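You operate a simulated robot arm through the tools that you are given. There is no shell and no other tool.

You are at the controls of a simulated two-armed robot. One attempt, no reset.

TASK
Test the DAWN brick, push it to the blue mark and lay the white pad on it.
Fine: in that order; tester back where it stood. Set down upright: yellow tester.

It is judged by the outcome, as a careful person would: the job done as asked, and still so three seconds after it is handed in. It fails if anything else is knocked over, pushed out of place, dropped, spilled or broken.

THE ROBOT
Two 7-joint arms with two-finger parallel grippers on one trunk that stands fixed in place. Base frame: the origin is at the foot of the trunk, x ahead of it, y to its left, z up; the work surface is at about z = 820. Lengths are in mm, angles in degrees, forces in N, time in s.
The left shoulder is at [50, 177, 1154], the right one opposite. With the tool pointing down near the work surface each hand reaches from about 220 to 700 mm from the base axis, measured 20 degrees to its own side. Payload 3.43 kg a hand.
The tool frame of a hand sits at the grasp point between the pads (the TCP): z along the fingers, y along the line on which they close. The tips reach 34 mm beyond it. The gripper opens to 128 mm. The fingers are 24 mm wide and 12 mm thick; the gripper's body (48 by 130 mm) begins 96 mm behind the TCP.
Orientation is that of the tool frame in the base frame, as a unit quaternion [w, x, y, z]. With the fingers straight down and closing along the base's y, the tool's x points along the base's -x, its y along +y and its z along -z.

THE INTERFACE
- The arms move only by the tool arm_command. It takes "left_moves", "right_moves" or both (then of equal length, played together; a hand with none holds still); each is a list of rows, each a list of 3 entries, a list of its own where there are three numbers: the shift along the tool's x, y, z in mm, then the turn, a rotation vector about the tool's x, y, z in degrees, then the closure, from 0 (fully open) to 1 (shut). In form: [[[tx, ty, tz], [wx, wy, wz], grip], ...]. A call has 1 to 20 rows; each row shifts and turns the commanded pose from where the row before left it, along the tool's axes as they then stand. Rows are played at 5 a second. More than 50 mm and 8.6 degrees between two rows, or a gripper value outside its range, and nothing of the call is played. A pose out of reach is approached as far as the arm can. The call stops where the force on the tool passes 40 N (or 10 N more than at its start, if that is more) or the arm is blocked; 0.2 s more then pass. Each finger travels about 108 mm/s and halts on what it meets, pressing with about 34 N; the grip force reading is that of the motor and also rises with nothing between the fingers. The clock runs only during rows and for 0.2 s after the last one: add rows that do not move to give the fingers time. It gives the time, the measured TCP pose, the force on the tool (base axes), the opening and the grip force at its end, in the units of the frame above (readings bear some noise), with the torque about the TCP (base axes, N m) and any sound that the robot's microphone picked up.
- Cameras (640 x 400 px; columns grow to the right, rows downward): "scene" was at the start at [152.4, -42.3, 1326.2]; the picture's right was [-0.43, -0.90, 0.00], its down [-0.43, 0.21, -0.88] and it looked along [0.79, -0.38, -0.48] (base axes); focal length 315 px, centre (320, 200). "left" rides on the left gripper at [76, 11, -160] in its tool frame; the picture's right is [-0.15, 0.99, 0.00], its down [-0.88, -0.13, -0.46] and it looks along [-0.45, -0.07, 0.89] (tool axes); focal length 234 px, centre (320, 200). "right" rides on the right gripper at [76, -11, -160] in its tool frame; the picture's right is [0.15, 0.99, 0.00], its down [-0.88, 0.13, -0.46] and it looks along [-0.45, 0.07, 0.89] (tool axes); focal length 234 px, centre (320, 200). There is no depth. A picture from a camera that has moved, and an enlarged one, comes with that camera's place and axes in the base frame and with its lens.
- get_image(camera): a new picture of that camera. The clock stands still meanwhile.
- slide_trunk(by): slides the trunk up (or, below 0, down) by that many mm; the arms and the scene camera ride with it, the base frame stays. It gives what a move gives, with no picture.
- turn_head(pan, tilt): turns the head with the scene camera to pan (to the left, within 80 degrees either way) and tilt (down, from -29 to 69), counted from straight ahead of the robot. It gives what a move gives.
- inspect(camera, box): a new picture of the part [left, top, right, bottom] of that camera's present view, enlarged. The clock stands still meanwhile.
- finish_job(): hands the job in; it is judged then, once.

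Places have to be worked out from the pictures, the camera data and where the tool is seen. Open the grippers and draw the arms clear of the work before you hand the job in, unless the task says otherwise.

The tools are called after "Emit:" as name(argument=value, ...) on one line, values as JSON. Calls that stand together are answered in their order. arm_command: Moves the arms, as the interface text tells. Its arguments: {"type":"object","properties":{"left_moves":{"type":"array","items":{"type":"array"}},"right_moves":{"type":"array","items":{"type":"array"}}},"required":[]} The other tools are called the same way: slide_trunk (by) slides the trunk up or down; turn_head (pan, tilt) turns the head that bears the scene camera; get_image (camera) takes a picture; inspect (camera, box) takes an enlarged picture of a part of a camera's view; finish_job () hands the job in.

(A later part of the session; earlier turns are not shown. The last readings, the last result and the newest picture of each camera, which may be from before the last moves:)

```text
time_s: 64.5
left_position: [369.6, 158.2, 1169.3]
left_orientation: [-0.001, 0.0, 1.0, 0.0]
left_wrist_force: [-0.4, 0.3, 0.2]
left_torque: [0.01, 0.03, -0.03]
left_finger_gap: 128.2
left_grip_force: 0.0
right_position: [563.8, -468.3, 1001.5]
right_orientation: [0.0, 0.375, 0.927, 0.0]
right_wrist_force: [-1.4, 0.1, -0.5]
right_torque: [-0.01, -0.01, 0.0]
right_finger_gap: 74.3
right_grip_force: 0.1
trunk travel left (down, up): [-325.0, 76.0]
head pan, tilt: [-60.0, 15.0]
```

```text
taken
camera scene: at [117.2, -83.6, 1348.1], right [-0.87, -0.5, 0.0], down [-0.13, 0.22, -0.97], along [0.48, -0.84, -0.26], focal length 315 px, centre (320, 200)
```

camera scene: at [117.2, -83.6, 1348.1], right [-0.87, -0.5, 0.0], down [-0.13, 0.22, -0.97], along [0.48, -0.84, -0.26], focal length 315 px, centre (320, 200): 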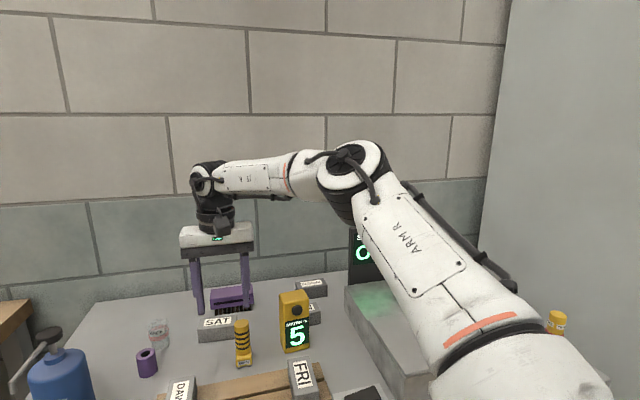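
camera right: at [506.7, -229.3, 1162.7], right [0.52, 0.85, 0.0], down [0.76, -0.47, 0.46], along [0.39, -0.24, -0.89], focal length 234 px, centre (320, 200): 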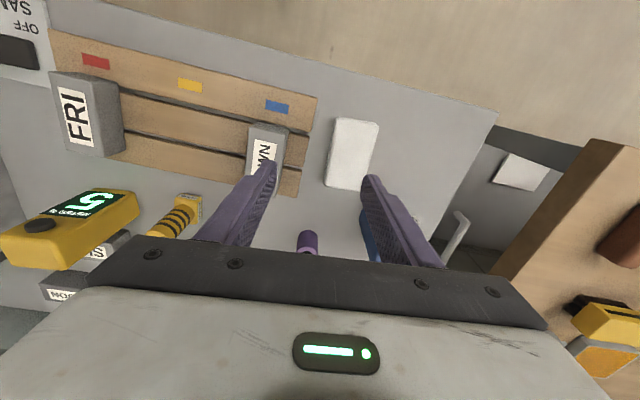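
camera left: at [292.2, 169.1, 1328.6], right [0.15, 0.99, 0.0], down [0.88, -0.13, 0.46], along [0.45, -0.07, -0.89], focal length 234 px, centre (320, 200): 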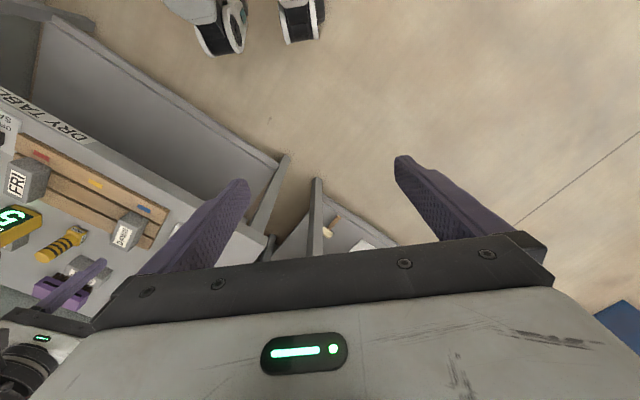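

Here the arm straightens well. I swing left along an arc at this extension (about 590 mm from the shoulder), watching whether it follows.

Emit:
arm_command(right_moves=[[[5, 14.8, 0], [0, 0, 0], 0.42], [[5, 14.8, 0], [0, 0, 0], 0.42], [[5, 14.9, 0], [0, 0, 0], 0.42], [[6.6, 15.8, 0], [0, 0, 0], 0.42], [[6.6, 15.8, 0], [0, 0, 0], 0.42], [[6.5, 15.9, 0], [0, 0, 0], 0.42], [[0, 0, 0], [0, 0, 0], 0.42]])

Emit:
get_image(camera="scene")

```text
time_s: 66.1
left_position: [369.8, 158.1, 1169.9]
left_orientation: [0.0, 0.0, 1.0, 0.001]
left_wrist_force: [0.3, 0.0, 0.1]
left_torque: [-0.02, -0.03, -0.01]
left_finger_gap: 127.8
left_grip_force: 0.0
right_position: [600.7, -378.4, 1001.5]
right_orientation: [0.001, 0.376, 0.926, 0.001]
right_wrist_force: [0.1, 0.2, 0.7]
right_torque: [-0.01, -0.03, -0.02]
right_finger_gap: 74.1
right_grip_force: 0.0
trunk travel left (down, up): [-325.0, 76.0]
head pan, tilt: [-60.0, 15.0]
```

```text
taken
camera scene: at [117.3, -83.6, 1348.1], right [-0.87, -0.5, 0.0], down [-0.13, 0.22, -0.97], along [0.48, -0.84, -0.26], focal length 315 px, centre (320, 200)
```

scene: 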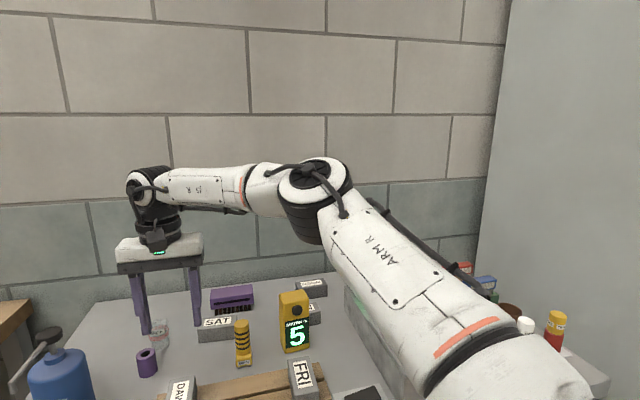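

It follows to [601, -378]. I continue the arc a bit further left.

Emit:
arm_command(right_moves=[[[5, 12, 0], [0, 0, 0], 0.42], [[5, 12, 0], [0, 0, 0], 0.42], [[5, 12, 0], [0, 0, 0], 0.42], [[0, 0, 0], [0, 0, 0], 0.42]])

Emit:
get_image(camera="scene")

```text
time_s: 67.1
left_position: [368.9, 157.9, 1169.1]
left_orientation: [0.0, 0.001, 1.0, 0.001]
left_wrist_force: [0.2, 0.5, -0.7]
left_torque: [0.01, 0.01, 0.01]
left_finger_gap: 127.9
left_grip_force: 0.1
right_position: [596.2, -345.0, 1004.0]
right_orientation: [0.0, 0.376, 0.927, 0.001]
right_wrist_force: [-0.9, 1.0, -0.3]
right_torque: [0.0, -0.01, -0.01]
right_finger_gap: 74.2
right_grip_force: 0.1
right hand out of reach, approached as far as the arm can: row 1, 2, 3
trunk travel left (down, up): [-325.0, 76.0]
head pan, tilt: [-60.0, 15.0]
```

```text
taken
camera scene: at [117.2, -83.6, 1348.1], right [-0.87, -0.5, 0.0], down [-0.13, 0.22, -0.97], along [0.48, -0.84, -0.26], focal length 315 px, centre (320, 200)
```

scene: 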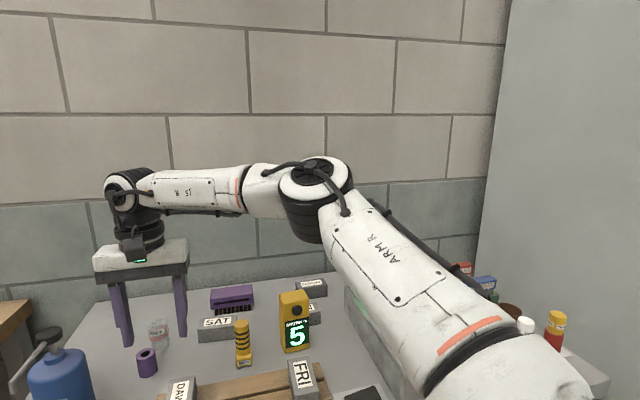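

The elbow always ends at the very same spot, so the shoulder is at its inward limit and the pad's centre is ~40 mm out of its range at this trunk height. A lower trunk brings forearm and wrist level, and leaning the fingers slightly outward about the closing axis gains the rest. First I draw back and raise the hand, so the trunk can go down without touching anything.

Emit:
arm_command(right_moves=[[[7, -4.5, -18], [0, 0, 0], 0.42], [[7, -4.5, -18], [0, 0, 0], 0.42], [[7, -4.5, -18], [0, 0, 0], 0.42], [[7, -4.5, -18], [0, 0, 0], 0.42], [[7, -4.5, -18], [0, 0, 0], 0.42], [[7, -4.5, -18], [0, 0, 0], 0.42], [[7, -4.5, -18], [0, 0, 0], 0.42], [[7, -4.5, -18], [0, 0, 0], 0.42], [[0, 0, 0], [0, 0, 0], 0.42]])

Emit:
get_image(camera="left")

```text
time_s: 69.1
left_position: [368.1, 158.6, 1169.3]
left_orientation: [0.0, 0.001, 1.0, -0.001]
left_wrist_force: [0.6, -0.1, -0.3]
left_torque: [0.0, 0.02, -0.03]
left_finger_gap: 127.9
left_grip_force: 0.0
right_position: [532.7, -331.5, 1149.2]
right_orientation: [0.0, 0.378, 0.926, -0.001]
right_wrist_force: [-0.4, 1.2, -0.3]
right_torque: [0.0, -0.03, 0.02]
right_finger_gap: 74.2
right_grip_force: 0.0
trunk travel left (down, up): [-325.0, 76.0]
head pan, tilt: [-60.0, 15.0]
```

```text
taken
camera left: at [292.4, 169.1, 1328.6], right [0.15, 0.99, 0.0], down [0.88, -0.13, 0.46], along [0.45, -0.07, -0.89], focal length 234 px, centre (320, 200)
```

left: 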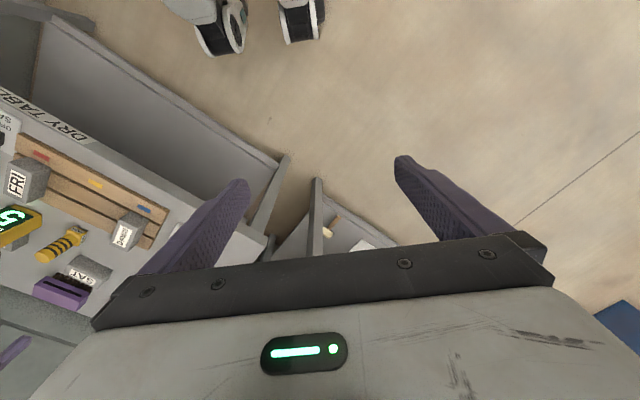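

Nothing lies under either hand down to well below their tips, so I lower the trunk by 150 mm.

Emit:
slide_trunk(by=-150)

Emit:
turn_head(pan=-45, tilt=36)

Emit:
get_image(camera="scene")

Emit:
get_image(camera="right")

```text
time_s: 70.9
left_position: [368.9, 157.8, 1018.9]
left_orientation: [0.001, 0.0, 1.0, 0.0]
left_wrist_force: [0.1, 0.5, -0.2]
left_torque: [-0.02, 0.0, 0.01]
left_finger_gap: 128.2
left_grip_force: 0.2
right_position: [531.0, -331.8, 998.4]
right_orientation: [-0.001, 0.375, 0.927, 0.0]
right_wrist_force: [0.1, 0.1, 0.0]
right_torque: [0.0, -0.01, -0.02]
right_finger_gap: 74.0
right_grip_force: 0.0
trunk travel left (down, up): [-175.0, 226.0]
head pan, tilt: [-60.0, 15.0]
```

```text
time_s: 71.7
left_position: [369.3, 158.9, 1018.7]
left_orientation: [-0.001, 0.0, 1.0, 0.0]
left_wrist_force: [-0.2, 0.0, 0.1]
left_torque: [0.02, 0.02, 0.02]
left_finger_gap: 128.1
left_grip_force: 0.1
right_position: [532.1, -330.9, 998.6]
right_orientation: [-0.001, 0.376, 0.927, 0.0]
right_wrist_force: [0.2, -0.4, 0.5]
right_torque: [-0.01, 0.0, -0.01]
right_finger_gap: 73.9
right_grip_force: 0.1
trunk travel left (down, up): [-175.0, 226.0]
head pan, tilt: [-45.0, 36.0]
```

```text
taken
camera scene: at [132.3, -64.6, 1164.6], right [-0.71, -0.71, 0.0], down [-0.41, 0.42, -0.81], along [0.57, -0.57, -0.59], focal length 315 px, centre (320, 200)
```

scene: 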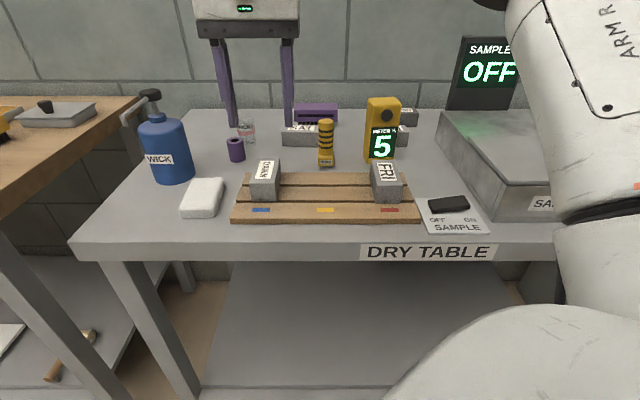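

```text
taken
camera right: at [469.9, -288.3, 1158.7], right [0.58, 0.81, 0.0], down [0.72, -0.52, 0.46], along [0.37, -0.27, -0.89], focal length 234 px, centre (320, 200)
```

right: 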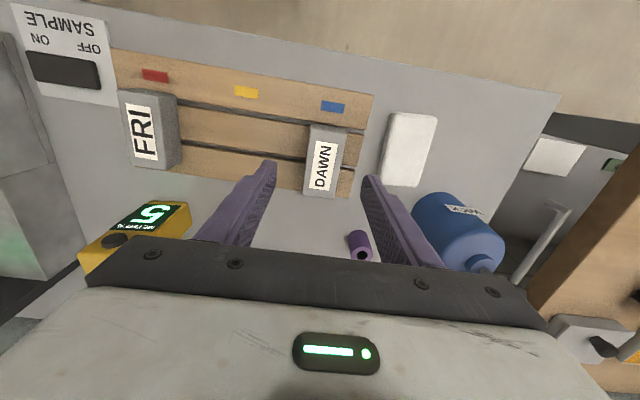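

Trunk is down and nothing is disturbed. I zoom in on the pad from both cameras to fix its outline.

Emit:
inspect(camera="right", box=[340, 90, 460, 210])

Emit:
inspect(camera="scene", box=[150, 140, 290, 240])

```text
3.33 times, centred on (400, 150) of right
camera zoom: at [469.9, -288.3, 1158.7], right [0.58, 0.81, 0.0], down [0.72, -0.52, 0.46], along [0.37, -0.27, -0.89], focal length 781 px, centre (53, 367)
```

zoom: 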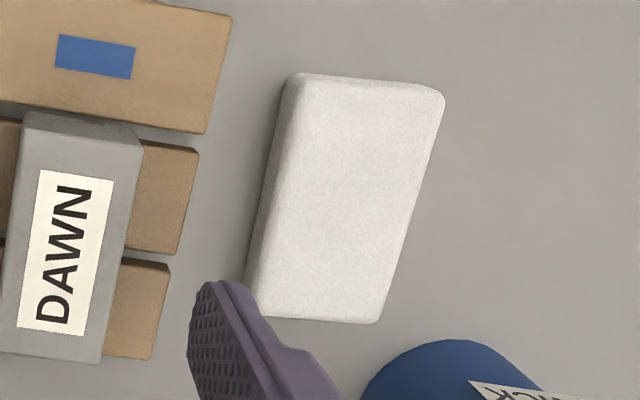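

```text
4.00 times, centred on (220, 190) of scene
camera zoom: at [132.3, -64.6, 1164.6], right [-0.71, -0.71, 0.0], down [-0.41, 0.42, -0.81], along [0.57, -0.57, -0.59], focal length 1261 px, centre (720, 240)
```

zoom: 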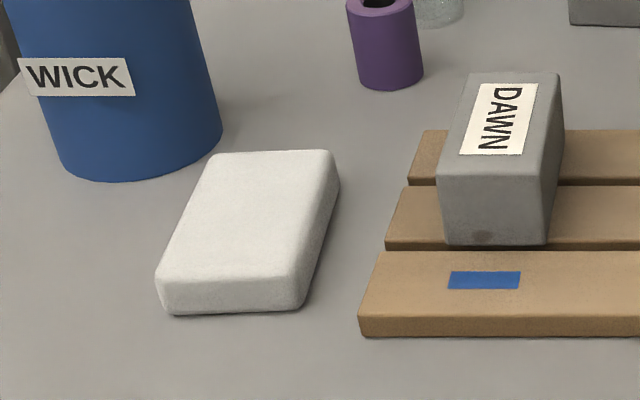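

Pad: centre about e1 -260, e2 607, 57 × 97 mm, 20 mm thick, turned about 5.5°. I move left and somewhat lower (tips still above DAWN's top) with the heading matched to the pad, and see how far the reach goes now.

Emit:
arm_command(right_moves=[[[0, 12, 5], [0, 0, -2.4], 0.42], [[0, 14, 8], [0, 0, -2.3], 0.42], [[0, 14, 8], [0, 0, 0], 0.42], [[0, 14, 8], [0, 0, 0], 0.42], [[0, 14, 8], [0, 0, 0], 0.42], [[0, 14, 8], [0, 0, 0], 0.42], [[0, 12, 8], [0, 0, 0], 0.42], [[0, 0, 8], [0, 0, 0], 0.42], [[0, 0, 0], [0, 0, 0], 0.42]])

Emit:
get_image(camera="right")

Emit:
get_image(camera="scene")

```text
time_s: 73.7
left_position: [368.4, 158.6, 1017.9]
left_orientation: [0.0, 0.0, 1.0, 0.0]
left_wrist_force: [0.3, -0.5, -0.9]
left_torque: [0.0, 0.05, -0.01]
left_finger_gap: 127.8
left_grip_force: 0.1
right_position: [566.4, -271.7, 929.6]
right_orientation: [0.0, 0.337, 0.941, -0.001]
right_wrist_force: [-0.2, 0.3, 0.0]
right_torque: [0.01, 0.02, -0.05]
right_finger_gap: 74.2
right_grip_force: 0.1
right hand out of reach, approached as far as the arm can: row 5, 6, 7
trunk travel left (down, up): [-175.0, 226.0]
head pan, tilt: [-45.0, 36.0]
```

```text
taken
camera right: at [500.3, -233.7, 1090.6], right [0.52, 0.86, 0.0], down [0.76, -0.46, 0.46], along [0.39, -0.23, -0.89], focal length 234 px, centre (320, 200)
```

right: 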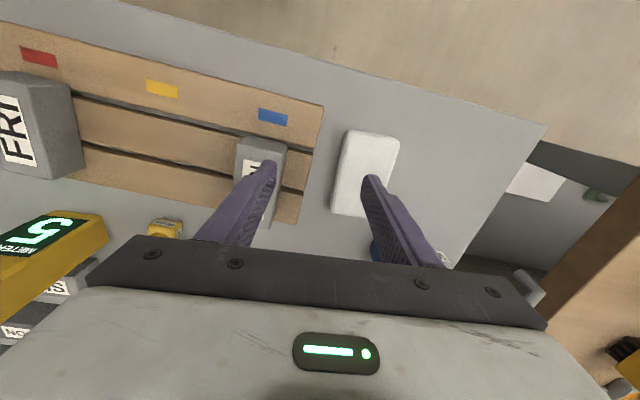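

```text
taken
camera scene: at [132.4, -64.6, 1164.6], right [-0.71, -0.71, 0.0], down [-0.42, 0.42, -0.81], along [0.57, -0.57, -0.59], focal length 315 px, centre (320, 200)
```

scene: 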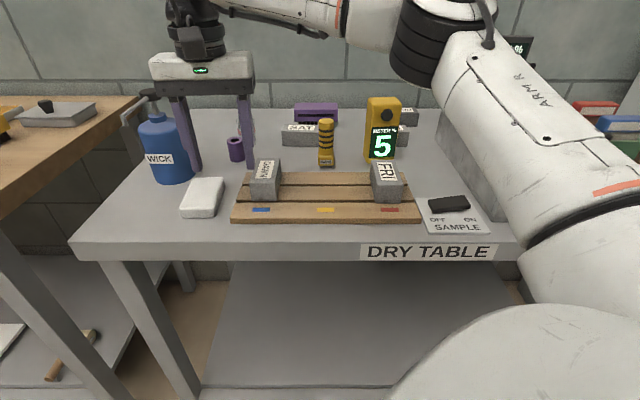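

Same limit, with the elbow again at the same corner; but from these readings I now see the forearm/wrist geometry: the wrist is about 45 mm short of the pad, and the hand may still turn freely the other way (clockwise). If I turn it +90° it closes along the pad's long side, and a ~10° lean about that closing axis brings the fingertips out to the pad symmetrically. I back off, raise, and turn the hand there.

Emit:
arm_command(right_moves=[[[1.1, -11.3, -16], [0, 0, 0], 0.2], [[1.1, -11.3, -16], [0, 0, 0], 0], [[1.1, -11.3, -16], [0, 0, 0], 0], [[1.1, -11.3, -16], [0, 0, 0], 0], [[1.1, -11.3, -16], [0, 0, 0], 0], [[0, 0, 0], [0, 0, 8.2], 0], [[0, 0, 0], [0, 0, 8.2], 0], [[0, 0, 0], [0, 0, 8.2], 0], [[0, 0, 0], [0, 0, 8.2], 0], [[0, 0, 0], [0, 0, 8.2], 0], [[0, 0, 0], [0, 0, 8.2], 0], [[0, 0, 0], [0, 0, 8.2], 0], [[0, 0, 0], [0, 0, 8.2], 0], [[0, 0, 0], [0, 0, 8.2], 0], [[0, 0, 0], [0, 0, 8.2], 0], [[0, 0, 0], [0, 0, 8], 0], [[0, 0, 0], [0, 0, 0], 0]])

Emit:
get_image(camera="scene")

Emit:
get_image(camera="right")

```text
time_s: 77.3
left_position: [368.4, 157.9, 1019.8]
left_orientation: [-0.001, 0.0, 1.0, 0.0]
left_wrist_force: [-0.5, -0.2, 0.7]
left_torque: [-0.03, 0.01, -0.01]
left_finger_gap: 127.9
left_grip_force: 0.0
right_position: [526.0, -312.6, 1010.5]
right_orientation: [-0.001, 0.905, 0.426, 0.0]
right_wrist_force: [0.7, 0.3, 0.0]
right_torque: [-0.01, 0.01, 0.01]
right_finger_gap: 128.1
right_grip_force: 0.0
trunk travel left (down, up): [-175.0, 226.0]
head pan, tilt: [-45.0, 36.0]
```

```text
taken
camera scene: at [132.4, -64.6, 1164.6], right [-0.71, -0.71, 0.0], down [-0.42, 0.42, -0.81], along [0.57, -0.57, -0.59], focal length 315 px, centre (320, 200)
```

scene: 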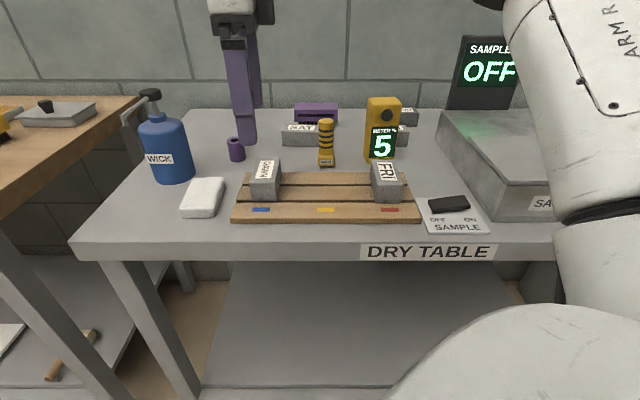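

```text
taken
camera right: at [565.8, -247.4, 1170.3], right [0.86, -0.52, 0.0], down [-0.46, -0.76, 0.46], along [-0.24, -0.39, -0.89], focal length 234 px, centre (320, 200)
```

right: 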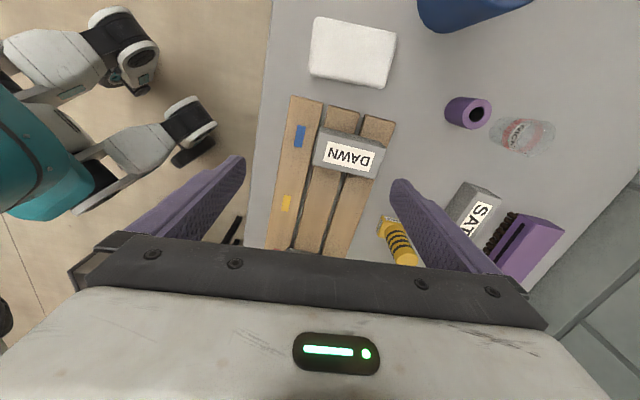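

The hand turned freely to this heading. I now move toward the pad at about z 950 to see how far it gets before leaning.

Emit:
arm_command(right_moves=[[[13.5, 3, 7.5], [0, 0, 0], 0], [[13.5, 3, 7.5], [0, 0, 0], 0], [[13.5, 3, 7.5], [0, 0, 0], 0], [[13.5, 3, 7.5], [0, 0, 0], 0], [[13.5, 3, 7.5], [0, 0, 0], 0], [[13.5, 3, 7.5], [0, 0, 0], 0], [[13.5, 3, 7.5], [0, 0, 0], 0], [[13.4, 3.3, 7.5], [0, 0, 0], 0], [[0, 0, 0], [0, 0, 0], 0]])

Emit:
get_image(camera="scene")

Emit:
get_image(camera="right")

```text
time_s: 79.3
left_position: [369.1, 157.1, 1019.3]
left_orientation: [-0.001, 0.0, 1.0, 0.0]
left_wrist_force: [-0.8, -0.7, -0.5]
left_torque: [0.0, 0.02, -0.01]
left_finger_gap: 128.2
left_grip_force: 0.1
right_position: [564.3, -267.0, 937.1]
right_orientation: [0.0, 0.905, 0.426, 0.002]
right_wrist_force: [0.5, -0.6, 0.2]
right_torque: [0.02, -0.01, 0.0]
right_finger_gap: 128.0
right_grip_force: 0.0
right hand out of reach, approached as far as the arm can: row 3, 4, 5, 6, 7, 8
trunk travel left (down, up): [-175.0, 226.0]
head pan, tilt: [-45.0, 36.0]
```

```text
taken
camera scene: at [132.4, -64.6, 1164.6], right [-0.71, -0.71, 0.0], down [-0.42, 0.42, -0.81], along [0.57, -0.57, -0.59], focal length 315 px, centre (320, 200)
```

scene: 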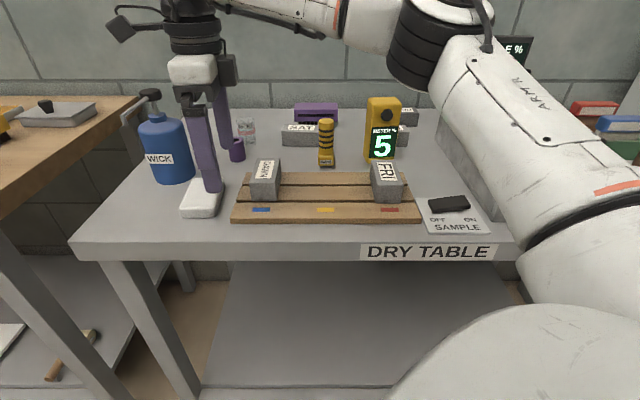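

```text
taken
camera right: at [603.2, -202.4, 1097.0], right [0.86, -0.52, 0.0], down [-0.46, -0.76, 0.45], along [-0.23, -0.39, -0.89], focal length 234 px, centre (320, 200)
```

right: 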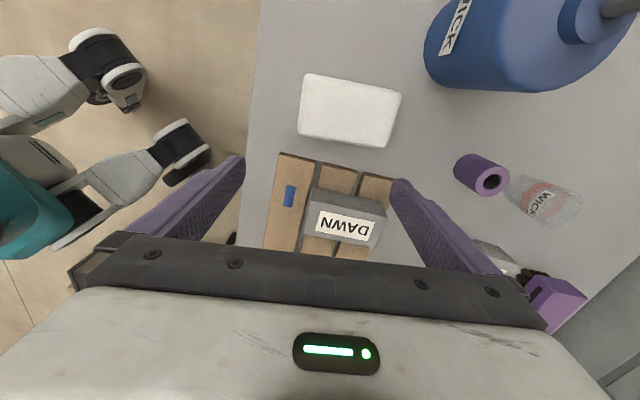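

As expected the limit is the same here. Now I lean the fingers outward 11° about the closing axis and move over the pad's centre at this height.

Emit:
arm_command(right_moves=[[[0, 0, 0], [0, 5.5, 0], 0], [[0, 0, 0], [0, 5.5, 0], 0], [[7.9, 4, 1.5], [0, 0, 0], 0], [[7.9, 4, 1.5], [0, 0, 0], 0], [[7.9, 4, 1.5], [0, 0, 0], 0], [[7.9, 4, 1.5], [0, 0, 0], 0], [[7.9, 4, 1.5], [0, 0, 0], 0], [[7.8, 4, 1.5], [0, 0, 0], 0], [[0, 0, 0], [0, 0, 0], 0]])

Emit:
get_image(camera="right")

Emit:
get_image(camera="scene")

```text
time_s: 81.3
left_position: [368.0, 158.3, 1019.2]
left_orientation: [0.0, 0.001, 1.0, 0.0]
left_wrist_force: [-0.4, 0.5, -0.1]
left_torque: [0.01, -0.02, -0.02]
left_finger_gap: 128.3
left_grip_force: 0.2
right_position: [602.0, -249.1, 934.2]
right_orientation: [-0.04, 0.9, 0.424, 0.088]
right_wrist_force: [-0.1, 0.7, 0.8]
right_torque: [-0.02, 0.01, 0.0]
right_finger_gap: 128.3
right_grip_force: 0.1
right hand out of reach, approached as far as the arm can: row 7, 8
trunk travel left (down, up): [-175.0, 226.0]
head pan, tilt: [-45.0, 36.0]
```

```text
taken
camera right: at [620.4, -208.6, 1105.7], right [0.85, -0.52, 0.03], down [-0.5, -0.82, 0.28], along [-0.12, -0.25, -0.96], focal length 234 px, centre (320, 200)
```

right: 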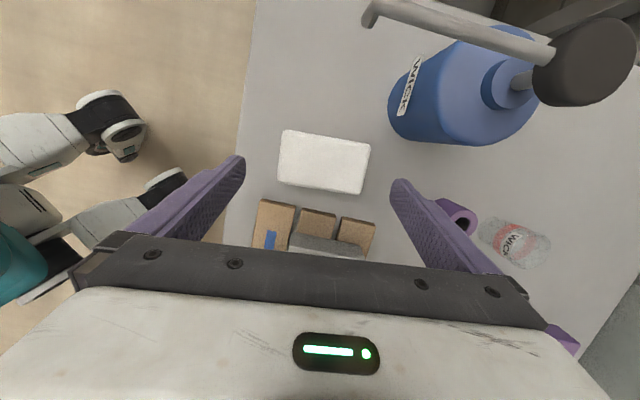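

```text
taken
camera scene: at [132.4, -64.6, 1164.6], right [-0.71, -0.71, 0.0], down [-0.42, 0.42, -0.81], along [0.57, -0.57, -0.59], focal length 315 px, centre (320, 200)
```

scene: 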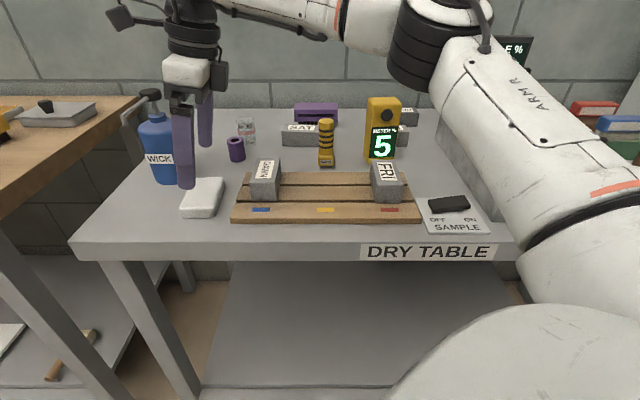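

With the lean I reach [602, -249], almost the pad's centre, and descending will gain a few more millimetres. Before going lower I check the bottle's pump spout, which comes close to the camera box on the hand.

Emit:
inspect(camera="scene", box=[90, 0, 250, 220])

Emit:
inspect(camera="right", box=[240, 0, 640, 260])

Emit:
get_image(camera="left")

```text
1.82 times, centred on (170, 110) of scene
camera zoom: at [132.4, -64.6, 1164.6], right [-0.71, -0.71, 0.0], down [-0.42, 0.42, -0.81], along [0.57, -0.57, -0.59], focal length 573 px, centre (593, 364)
```

zoom: 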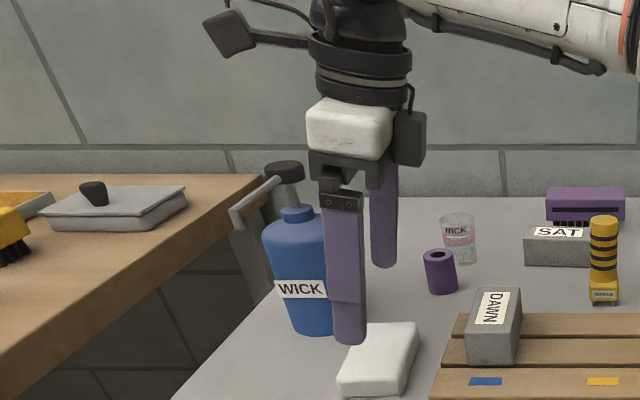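

```text
1.54 times, centred on (440, 130) of right
camera zoom: at [620.4, -208.6, 1105.7], right [0.85, -0.52, 0.03], down [-0.5, -0.82, 0.28], along [-0.12, -0.25, -0.96], focal length 360 px, centre (135, 308)
```

zoom: 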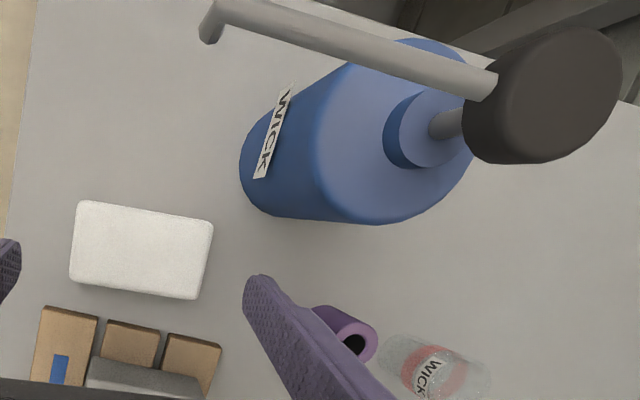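

```text
taken
camera left: at [292.2, 169.1, 1178.6], right [0.15, 0.99, 0.0], down [0.88, -0.13, 0.46], along [0.45, -0.07, -0.89], focal length 234 px, centre (320, 200)
```

left: 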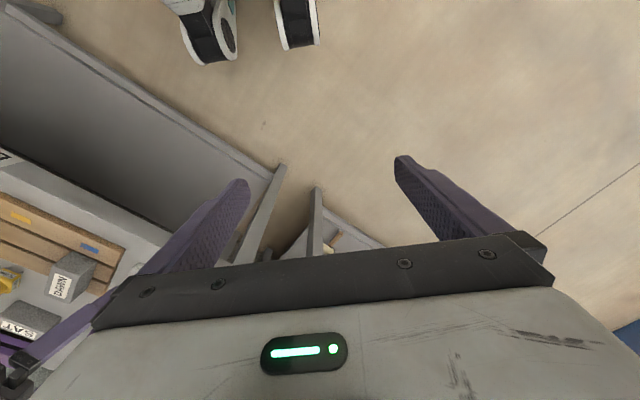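

The spout runs at about e1 -345…-353, z ≈ 990; the hand's camera box will stay roughly 18 mm aside and above it, so it clears. The pad's centre is at about [613, -243] and squared with the fingers; I come down 45 mm while easing out 6 mm and sideways 5 mm.

Emit:
arm_command(right_moves=[[[-0.4, 0.82, 7.56], [0, 0, 0], 0], [[-0.4, 0.82, 7.56], [0, 0, 0], 0], [[-0.4, 0.82, 7.56], [0, 0, 0], 0], [[-0.4, 0.82, 7.56], [0, 0, 0], 0], [[-0.4, 0.82, 7.56], [0, 0, 0], 0], [[-0.4, 0.82, 7.56], [0, 0, 0], 0], [[0, 0, 0], [0, 0, 0], 0], [[0, 0, 0], [0, 0, 0], 0]])

Emit:
get_image(camera="right")

Emit:
inspect(camera="scene", box=[90, 0, 290, 240])

```text
time_s: 83.1
left_position: [370.1, 157.9, 1019.5]
left_orientation: [0.0, 0.001, 1.0, 0.0]
left_wrist_force: [-0.2, 0.3, 0.8]
left_torque: [-0.03, 0.0, 0.03]
left_finger_gap: 128.0
left_grip_force: 0.1
right_position: [605.6, -246.6, 887.3]
right_orientation: [-0.041, 0.9, 0.425, 0.088]
right_wrist_force: [-0.9, 0.2, 0.7]
right_torque: [0.03, 0.0, 0.0]
right_finger_gap: 128.2
right_grip_force: 0.1
trunk travel left (down, up): [-175.0, 226.0]
head pan, tilt: [-45.0, 36.0]
```

```text
taken
camera right: at [625.9, -207.4, 1059.7], right [0.86, -0.52, 0.03], down [-0.5, -0.82, 0.28], along [-0.12, -0.25, -0.96], focal length 234 px, centre (320, 200)
```

right: 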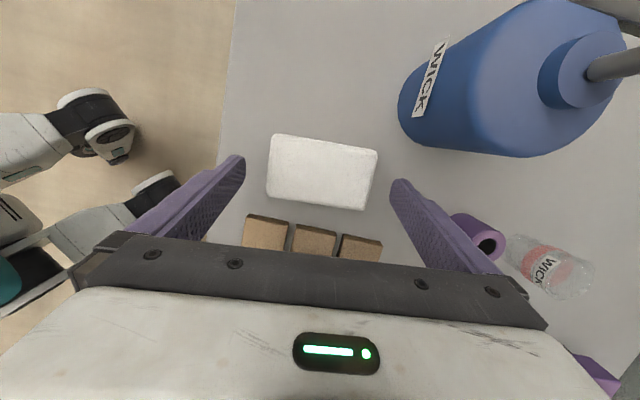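

```text
1.67 times, centred on (190, 120) of scene
camera zoom: at [132.4, -64.6, 1164.6], right [-0.71, -0.71, 0.0], down [-0.42, 0.42, -0.81], along [0.57, -0.57, -0.59], focal length 526 px, centre (537, 333)
```

zoom: 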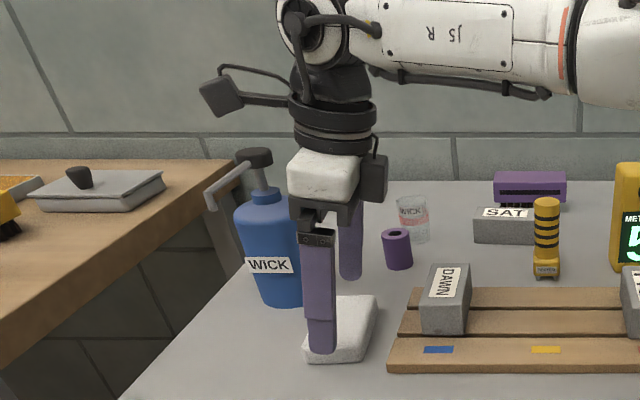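

Pad centred between the open fingers (its centre at [612.6, -241]). I go down in small steps to just above the table.

Emit:
arm_command(right_moves=[[[-0.42, 0.3, 4.76], [0, 0, 0], 0], [[-0.42, 0.3, 4.76], [0, 0, 0], 0], [[-0.42, 0.3, 4.76], [0, 0, 0], 0], [[-0.42, 0.3, 4.76], [0, 0, 0], 0], [[-0.42, 0.3, 4.76], [0, 0, 0], 0], [[0, 0, 0], [0, 0, 0], 0], [[0, 0, 0], [0, 0, 0], 0]])

Emit:
get_image(camera="right")

Emit:
inspect(camera="scene", box=[100, 60, 260, 240])

```text
time_s: 84.7
left_position: [368.0, 158.2, 1019.7]
left_orientation: [0.0, 0.0, 1.0, 0.0]
left_wrist_force: [-0.2, 0.4, 0.7]
left_torque: [-0.01, 0.02, -0.02]
left_finger_gap: 128.0
left_grip_force: 0.1
right_position: [607.7, -246.7, 865.2]
right_orientation: [-0.041, 0.9, 0.425, 0.088]
right_wrist_force: [-1.2, 0.3, -0.9]
right_torque: [0.0, -0.02, 0.02]
right_finger_gap: 127.9
right_grip_force: 0.0
right hand out of reach, approached as far as the arm can: row 1
trunk travel left (down, up): [-175.0, 226.0]
head pan, tilt: [-45.0, 36.0]
```

```text
taken
camera right: at [626.3, -207.2, 1036.9], right [0.85, -0.52, 0.03], down [-0.5, -0.82, 0.28], along [-0.12, -0.25, -0.96], focal length 234 px, centre (320, 200)
```

right: 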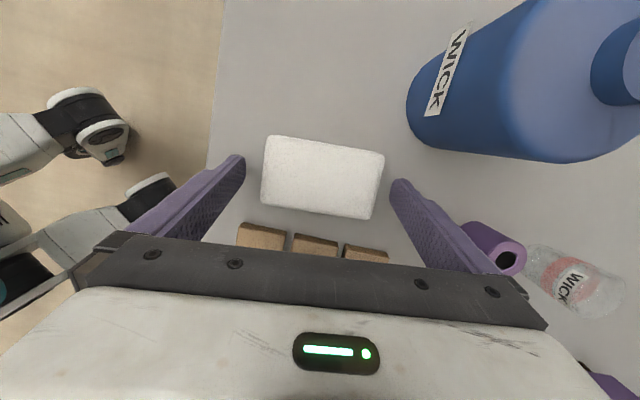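

```text
2.22 times, centred on (180, 150) of scene
camera zoom: at [132.4, -64.6, 1164.6], right [-0.71, -0.71, 0.0], down [-0.42, 0.42, -0.81], along [0.57, -0.57, -0.59], focal length 701 px, centre (631, 311)
```

zoom: 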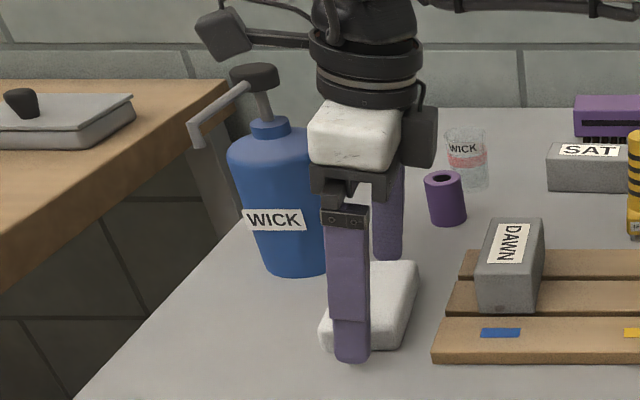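

About 6 mm more to go; I lower in 1.5 mm steps, watching for contact.

Emit:
arm_command(right_moves=[[[-0.29, 0.3, 1.47], [0, 0, 0], 0], [[-0.29, 0.3, 1.47], [0, 0, 0], 0], [[-0.29, 0.3, 1.47], [0, 0, 0], 0], [[-0.29, 0.3, 1.47], [0, 0, 0], 0], [[0, 0, 0], [0, 0, 0], 0], [[0, 0, 0], [0, 0, 0], 0]])

```text
time_s: 86.1
left_position: [369.2, 158.2, 1018.9]
left_orientation: [0.0, 0.0, 1.0, 0.0]
left_wrist_force: [-0.5, -0.1, 0.1]
left_torque: [-0.01, -0.02, -0.03]
left_finger_gap: 128.0
left_grip_force: 0.0
right_position: [608.5, -248.8, 858.7]
right_orientation: [-0.041, 0.9, 0.425, 0.088]
right_wrist_force: [0.5, -0.7, -0.1]
right_torque: [0.0, 0.02, -0.06]
right_finger_gap: 127.9
right_grip_force: 0.1
trunk travel left (down, up): [-175.0, 226.0]
head pan, tilt: [-45.0, 36.0]
```

No contact yet and the tips are about 3 mm above the table. I close slowly on the pad's ends.

Emit:
arm_command(right_moves=[[[0, 0, 0], [0, 0, 0], 0.08], [[0, 0, 0], [0, 0, 0], 0.16], [[0, 0, 0], [0, 0, 0], 0.22], [[0, 0, 0], [0, 0, 0], 0.28], [[0, 0, 0], [0, 0, 0], 0.36], [[0, 0, 0], [0, 0, 0], 0.5], [[0, 0, 0], [0, 0, 0], 0.5]])

Emit:
get_image(camera="right")

Emit:
inspect(camera="scene", box=[100, 60, 260, 240])

```text
time_s: 87.7
left_position: [368.8, 158.2, 1018.1]
left_orientation: [0.0, 0.001, 1.0, 0.0]
left_wrist_force: [0.0, -0.3, -0.4]
left_torque: [0.02, -0.02, 0.04]
left_finger_gap: 128.1
left_grip_force: 0.1
right_position: [607.4, -249.1, 858.8]
right_orientation: [-0.041, 0.9, 0.425, 0.087]
right_wrist_force: [0.1, -0.4, -0.1]
right_torque: [0.03, -0.01, 0.01]
right_finger_gap: 98.8
right_grip_force: 33.9
trunk travel left (down, up): [-175.0, 226.0]
head pan, tilt: [-45.0, 36.0]
```

```text
taken
camera right: at [626.6, -208.7, 1030.9], right [0.86, -0.52, 0.03], down [-0.5, -0.82, 0.28], along [-0.12, -0.25, -0.96], focal length 234 px, centre (320, 200)
```

right: 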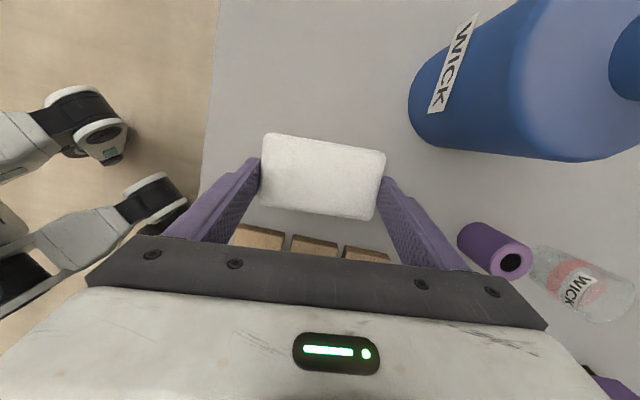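

```text
2.22 times, centred on (180, 150) of scene
camera zoom: at [132.4, -64.6, 1164.6], right [-0.71, -0.71, 0.0], down [-0.42, 0.42, -0.81], along [0.57, -0.57, -0.59], focal length 701 px, centre (631, 311)
```

zoom: 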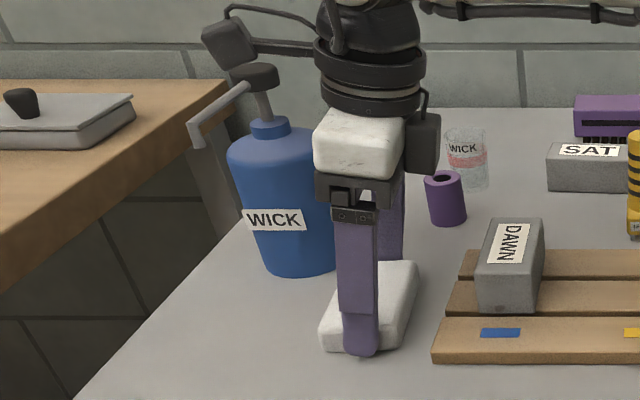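

The pad is held (98.8 mm, 34 N). I lift it gently with a slight inward ease to keep within reach, and check it stays level.

Emit:
arm_command(right_moves=[[[0.1, 0, -3], [0, 0, 0], 0.5], [[0.17, 0, -6.1], [0, 0, 0], 0.5], [[0.17, 0, -6.1], [0, 0, 0], 0.5], [[0.17, 0, -6.1], [0, 0, 0], 0.5], [[0.17, 0, -6.1], [0, 0, 0], 0.5], [[0, 0, 0], [0, 0, 0], 0.5]])

Emit:
get_image(camera="right")

Emit:
inspect(camera="scene", box=[100, 60, 260, 240])

```text
time_s: 89.1
left_position: [368.3, 158.6, 1019.1]
left_orientation: [0.0, 0.0, 1.0, 0.001]
left_wrist_force: [-0.9, 0.3, -0.6]
left_torque: [0.0, -0.01, 0.03]
left_finger_gap: 127.9
left_grip_force: 0.0
right_position: [607.0, -249.3, 885.2]
right_orientation: [-0.041, 0.9, 0.425, 0.087]
right_wrist_force: [-0.1, 0.1, -0.1]
right_torque: [-0.03, -0.02, 0.02]
right_finger_gap: 98.8
right_grip_force: 33.7
trunk travel left (down, up): [-175.0, 226.0]
head pan, tilt: [-45.0, 36.0]
```

```text
taken
camera right: at [626.6, -210.8, 1057.5], right [0.86, -0.52, 0.03], down [-0.5, -0.82, 0.28], along [-0.12, -0.25, -0.96], focal length 234 px, centre (320, 200)
```

right: 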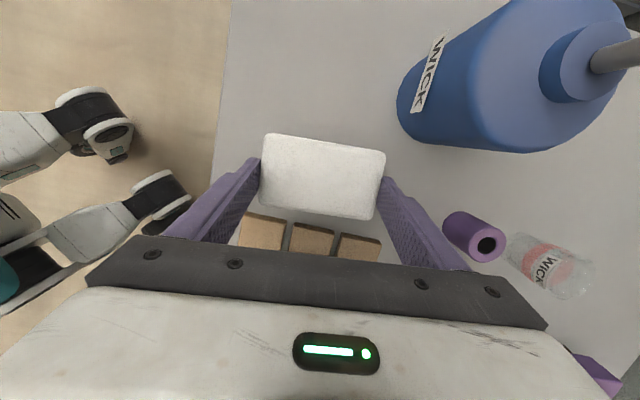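

```text
2.22 times, centred on (180, 150) of scene
camera zoom: at [132.4, -64.6, 1164.6], right [-0.71, -0.71, 0.0], down [-0.42, 0.42, -0.81], along [0.57, -0.57, -0.59], focal length 701 px, centre (631, 311)
```

zoom: 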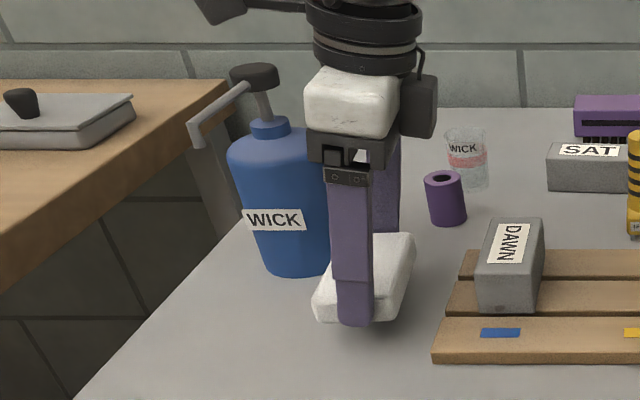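

The pad hangs level in the grip. I raise it clear of DAWN's height while easing inward, then carry it over DAWN, keeping the lean so it stays flat.

Emit:
arm_command(right_moves=[[[-2, 0, -10.6], [0, 0, 0], 0.5], [[-2, 0, -10.6], [0, 0, 0], 0.5], [[-2, 0, -10.6], [0, 0, 0], 0.5], [[-2, 0, -10.6], [0, 0, 0], 0.5], [[-2, 0, -10.6], [0, 0, 0], 0.5], [[-2, 0, -10.6], [0, 0, 0], 0.5], [[0, 0, 0], [0, 0, 0], 0.5]])

Emit:
get_image(camera="scene")

```text
time_s: 90.7
left_position: [370.0, 157.7, 1019.4]
left_orientation: [0.0, -0.001, 1.0, 0.0]
left_wrist_force: [0.6, 0.0, -1.0]
left_torque: [-0.02, -0.02, -0.01]
left_finger_gap: 128.0
left_grip_force: 0.0
right_position: [592.0, -268.6, 945.5]
right_orientation: [-0.041, 0.899, 0.426, 0.087]
right_wrist_force: [-0.5, -0.4, -0.6]
right_torque: [-0.02, -0.01, 0.02]
right_finger_gap: 98.9
right_grip_force: 33.9
trunk travel left (down, up): [-175.0, 226.0]
head pan, tilt: [-45.0, 36.0]
```

```text
taken
camera scene: at [132.4, -64.6, 1164.6], right [-0.71, -0.71, 0.0], down [-0.42, 0.42, -0.81], along [0.57, -0.57, -0.59], focal length 315 px, centre (320, 200)
```

scene: 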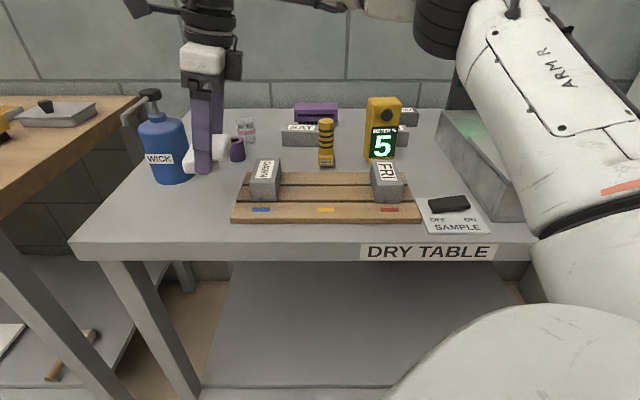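

Clear of everything. Now across to DAWN and turning 5.5° to line up with the brick.

Emit:
arm_command(right_moves=[[[-14.8, 2.17, -2.88], [0, 0, 0], 0.5], [[-14.8, 2.17, -2.88], [0, 0, 0], 0.5], [[-14.8, 2.17, -2.88], [0, 0, 0], 0.5], [[-14.8, 2.17, -2.88], [0, 0, 0], 0.5], [[-14.8, 2.17, -2.88], [0, 0, 0], 0.5], [[-14.8, 2.17, -2.88], [0, 0, 0], 0.5], [[0, 0, 0], [-0.52, 0, 2.7], 0.5], [[0, 0, 0], [-0.52, 0, 2.7], 0.5], [[0, 0, 0], [0, 0, 0], 0.5]])

Emit:
get_image(camera="right")

Emit:
inspect(camera="scene", box=[170, 80, 330, 240])

```text
time_s: 92.7
left_position: [368.1, 158.9, 1019.1]
left_orientation: [-0.001, 0.0, 1.0, 0.0]
left_wrist_force: [-0.2, -1.4, 0.1]
left_torque: [0.04, 0.03, -0.01]
left_finger_gap: 127.6
left_grip_force: 0.2
right_position: [545.6, -347.3, 945.6]
right_orientation: [-0.037, 0.92, 0.381, 0.088]
right_wrist_force: [-0.4, -0.2, -0.3]
right_torque: [0.0, 0.0, 0.0]
right_finger_gap: 98.8
right_grip_force: 33.5
trunk travel left (down, up): [-175.0, 226.0]
head pan, tilt: [-45.0, 36.0]
```

```text
taken
camera right: at [568.3, -309.0, 1117.7], right [0.8, -0.6, 0.03], down [-0.58, -0.77, 0.28], along [-0.15, -0.24, -0.96], focal length 234 px, centre (320, 200)
```

right: 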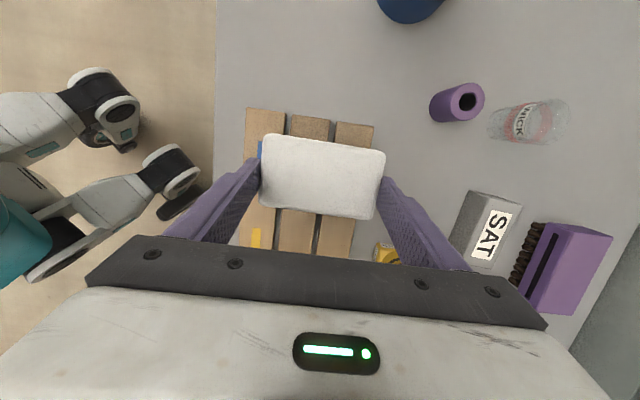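

```text
2.50 times, centred on (250, 160) of scene
camera zoom: at [132.4, -64.6, 1164.6], right [-0.71, -0.71, 0.0], down [-0.42, 0.42, -0.81], along [0.57, -0.57, -0.59], focal length 788 px, centre (495, 300)
```

zoom: 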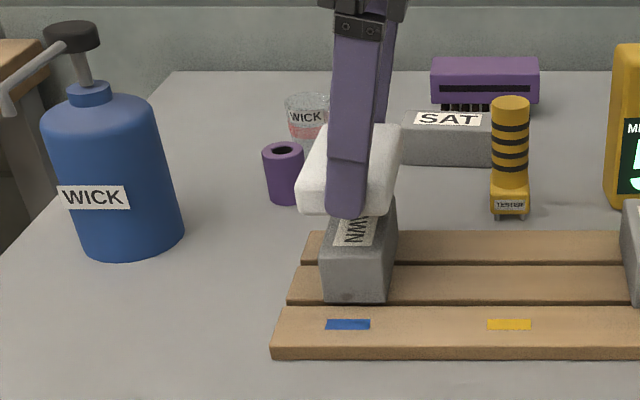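

The pad's centre is over DAWN's (both about e1 -148, e2 630) and aligned. I lower to about 5 mm above the brick.

Emit:
arm_command(right_moves=[[[-1.53, 0, 7.85], [0, 0, 0], 0.5], [[-1.53, 0, 7.85], [0, 0, 0], 0.5], [[-1.15, 0, 5.89], [0, 0, 0], 0.5], [[-0.76, 0, 3.93], [0, 0, 0], 0.5], [[0, 0, 0], [0, 0, 0], 0.5], [[0, 0, 0], [0, 0, 0], 0.5]])

Emit:
inspect(camera="scene", box=[190, 100, 310, 220])

Emit:
get_image(camera="right")

```text
time_s: 94.1
left_position: [368.4, 157.2, 1019.0]
left_orientation: [0.0, 0.0, 1.0, 0.0]
left_wrist_force: [0.6, 0.4, 0.0]
left_torque: [-0.04, -0.02, 0.01]
left_finger_gap: 127.7
left_grip_force: 0.1
right_position: [544.9, -347.1, 920.9]
right_orientation: [-0.037, 0.919, 0.381, 0.089]
right_wrist_force: [0.4, -0.1, 0.9]
right_torque: [-0.03, 0.03, -0.01]
right_finger_gap: 98.5
right_grip_force: 34.4
trunk travel left (down, up): [-175.0, 226.0]
head pan, tilt: [-45.0, 36.0]
```

```text
3.33 times, centred on (250, 160) of scene
camera zoom: at [132.4, -64.6, 1164.6], right [-0.71, -0.71, 0.0], down [-0.42, 0.42, -0.81], along [0.57, -0.57, -0.59], focal length 1051 px, centre (553, 333)
```

zoom: 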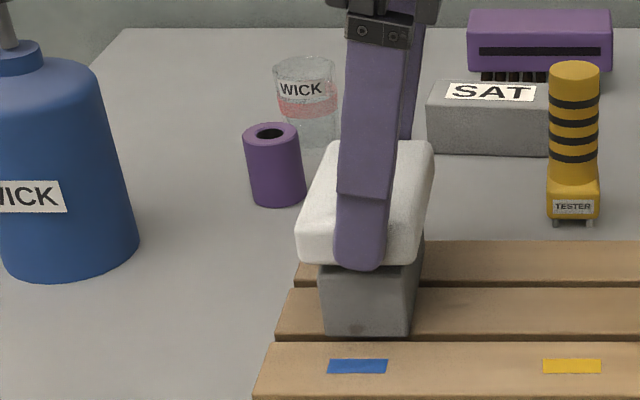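

```text
taken
camera right: at [568.2, -309.3, 1092.3], right [0.8, -0.6, 0.03], down [-0.58, -0.77, 0.28], along [-0.15, -0.24, -0.96], focal length 234 px, centre (320, 200)
```

right: 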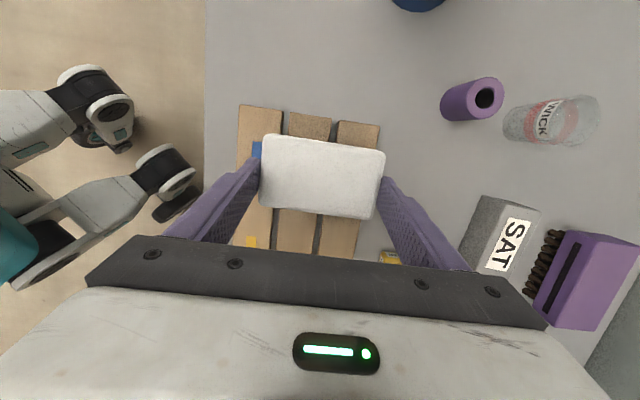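

Pad is hovering just over DAWN, centred within 2–3 mm. I shift 2 mm outward and lower in 1 mm steps until it rests.

Emit:
arm_command(right_moves=[[[1.77, 0, 1.36], [0, 0, 0], 0.5], [[-0.19, 0, 0.98], [0, 0, 0], 0.5], [[-0.19, 0, 0.98], [0, 0, 0], 0.5], [[-0.19, 0, 0.98], [0, 0, 0], 0.5], [[0, 0, 0], [0, 0, 0], 0.5]])

```text
time_s: 95.3
left_position: [368.9, 158.3, 1019.8]
left_orientation: [-0.001, 0.0, 1.0, 0.0]
left_wrist_force: [-0.2, 0.4, -0.2]
left_torque: [-0.05, -0.01, -0.02]
left_finger_gap: 127.9
left_grip_force: 0.1
right_position: [545.7, -345.1, 917.0]
right_orientation: [-0.037, 0.919, 0.382, 0.088]
right_wrist_force: [0.4, 0.3, -0.5]
right_torque: [-0.01, -0.02, 0.03]
right_finger_gap: 99.0
right_grip_force: 33.7
trunk travel left (down, up): [-175.0, 226.0]
head pan, tilt: [-45.0, 36.0]
```

Emit:
arm_command(right_moves=[[[-0.19, 0, 0.98], [0, 0, 0], 0.5], [[-0.19, 0, 0.98], [0, 0, 0], 0.5], [[0, 0, 0], [0, 0, 0], 0.5]])

```text
time_s: 96.1
left_position: [369.5, 157.3, 1019.0]
left_orientation: [0.0, 0.0, 1.0, 0.001]
left_wrist_force: [-0.7, 0.2, 0.2]
left_torque: [-0.02, -0.04, -0.01]
left_finger_gap: 127.9
left_grip_force: 0.1
right_position: [546.8, -345.8, 915.2]
right_orientation: [-0.037, 0.919, 0.381, 0.088]
right_wrist_force: [0.4, 0.2, 0.5]
right_torque: [-0.02, 0.01, 0.02]
right_finger_gap: 98.6
right_grip_force: 34.5
trunk travel left (down, up): [-175.0, 226.0]
head pan, tilt: [-45.0, 36.0]
```

No contact yet at z 915; I go on in 1 mm steps.

Emit:
arm_command(right_moves=[[[-0.19, 0, 0.98], [0, 0, 0], 0.5], [[0, 0, 0], [0, 0, 0], 0.5], [[-0.1, 0, 0.5], [0, 0, 0], 0.5], [[0, 0, 0], [0, 0, 0], 0.5]])

```text
time_s: 97.1
left_position: [367.9, 158.5, 1019.2]
left_orientation: [0.0, 0.0, 1.0, 0.0]
left_wrist_force: [0.1, 0.6, -0.2]
left_torque: [0.0, 0.02, 0.0]
left_finger_gap: 128.3
left_grip_force: 0.1
right_position: [546.0, -345.7, 913.3]
right_orientation: [-0.037, 0.92, 0.38, 0.088]
right_wrist_force: [-0.4, -0.2, 0.1]
right_torque: [0.0, 0.04, -0.01]
right_finger_gap: 98.8
right_grip_force: 33.5
trunk travel left (down, up): [-175.0, 226.0]
head pan, tilt: [-45.0, 36.0]
```

Emit:
inspect(camera="scene", box=[210, 130, 300, 220])

Emit:
arm_command(right_moves=[[[-0.19, 0, 0.98], [0, 0, 0], 0.5], [[0, 0, 0], [0, 0, 0], 0.5]])

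```text
4.44 times, centred on (255, 175) of scene
camera zoom: at [132.4, -64.6, 1164.6], right [-0.71, -0.71, 0.0], down [-0.42, 0.42, -0.81], along [0.57, -0.57, -0.59], focal length 1402 px, centre (609, 311)
```

zoom: 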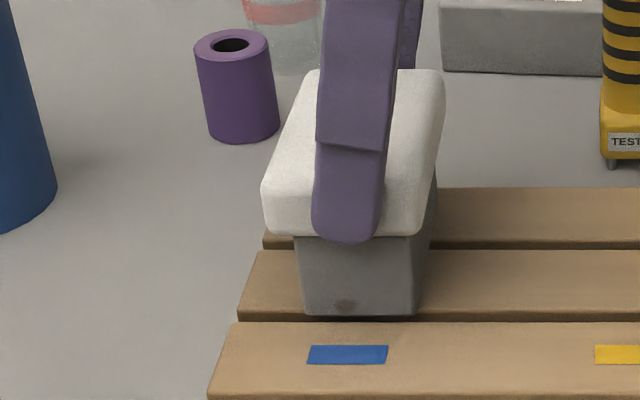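

```text
time_s: 97.7
left_position: [368.7, 158.8, 1019.5]
left_orientation: [0.0, -0.001, 1.0, 0.0]
left_wrist_force: [-0.5, 0.4, 0.9]
left_torque: [0.0, -0.01, 0.0]
left_finger_gap: 128.1
left_grip_force: 0.0
right_position: [546.7, -345.1, 913.4]
right_orientation: [-0.037, 0.919, 0.382, 0.09]
right_wrist_force: [0.9, 0.1, 1.8]
right_torque: [0.04, -0.04, 0.0]
right_finger_gap: 99.0
right_grip_force: 33.3
trunk travel left (down, up): [-175.0, 226.0]
head pan, tilt: [-45.0, 36.0]
```

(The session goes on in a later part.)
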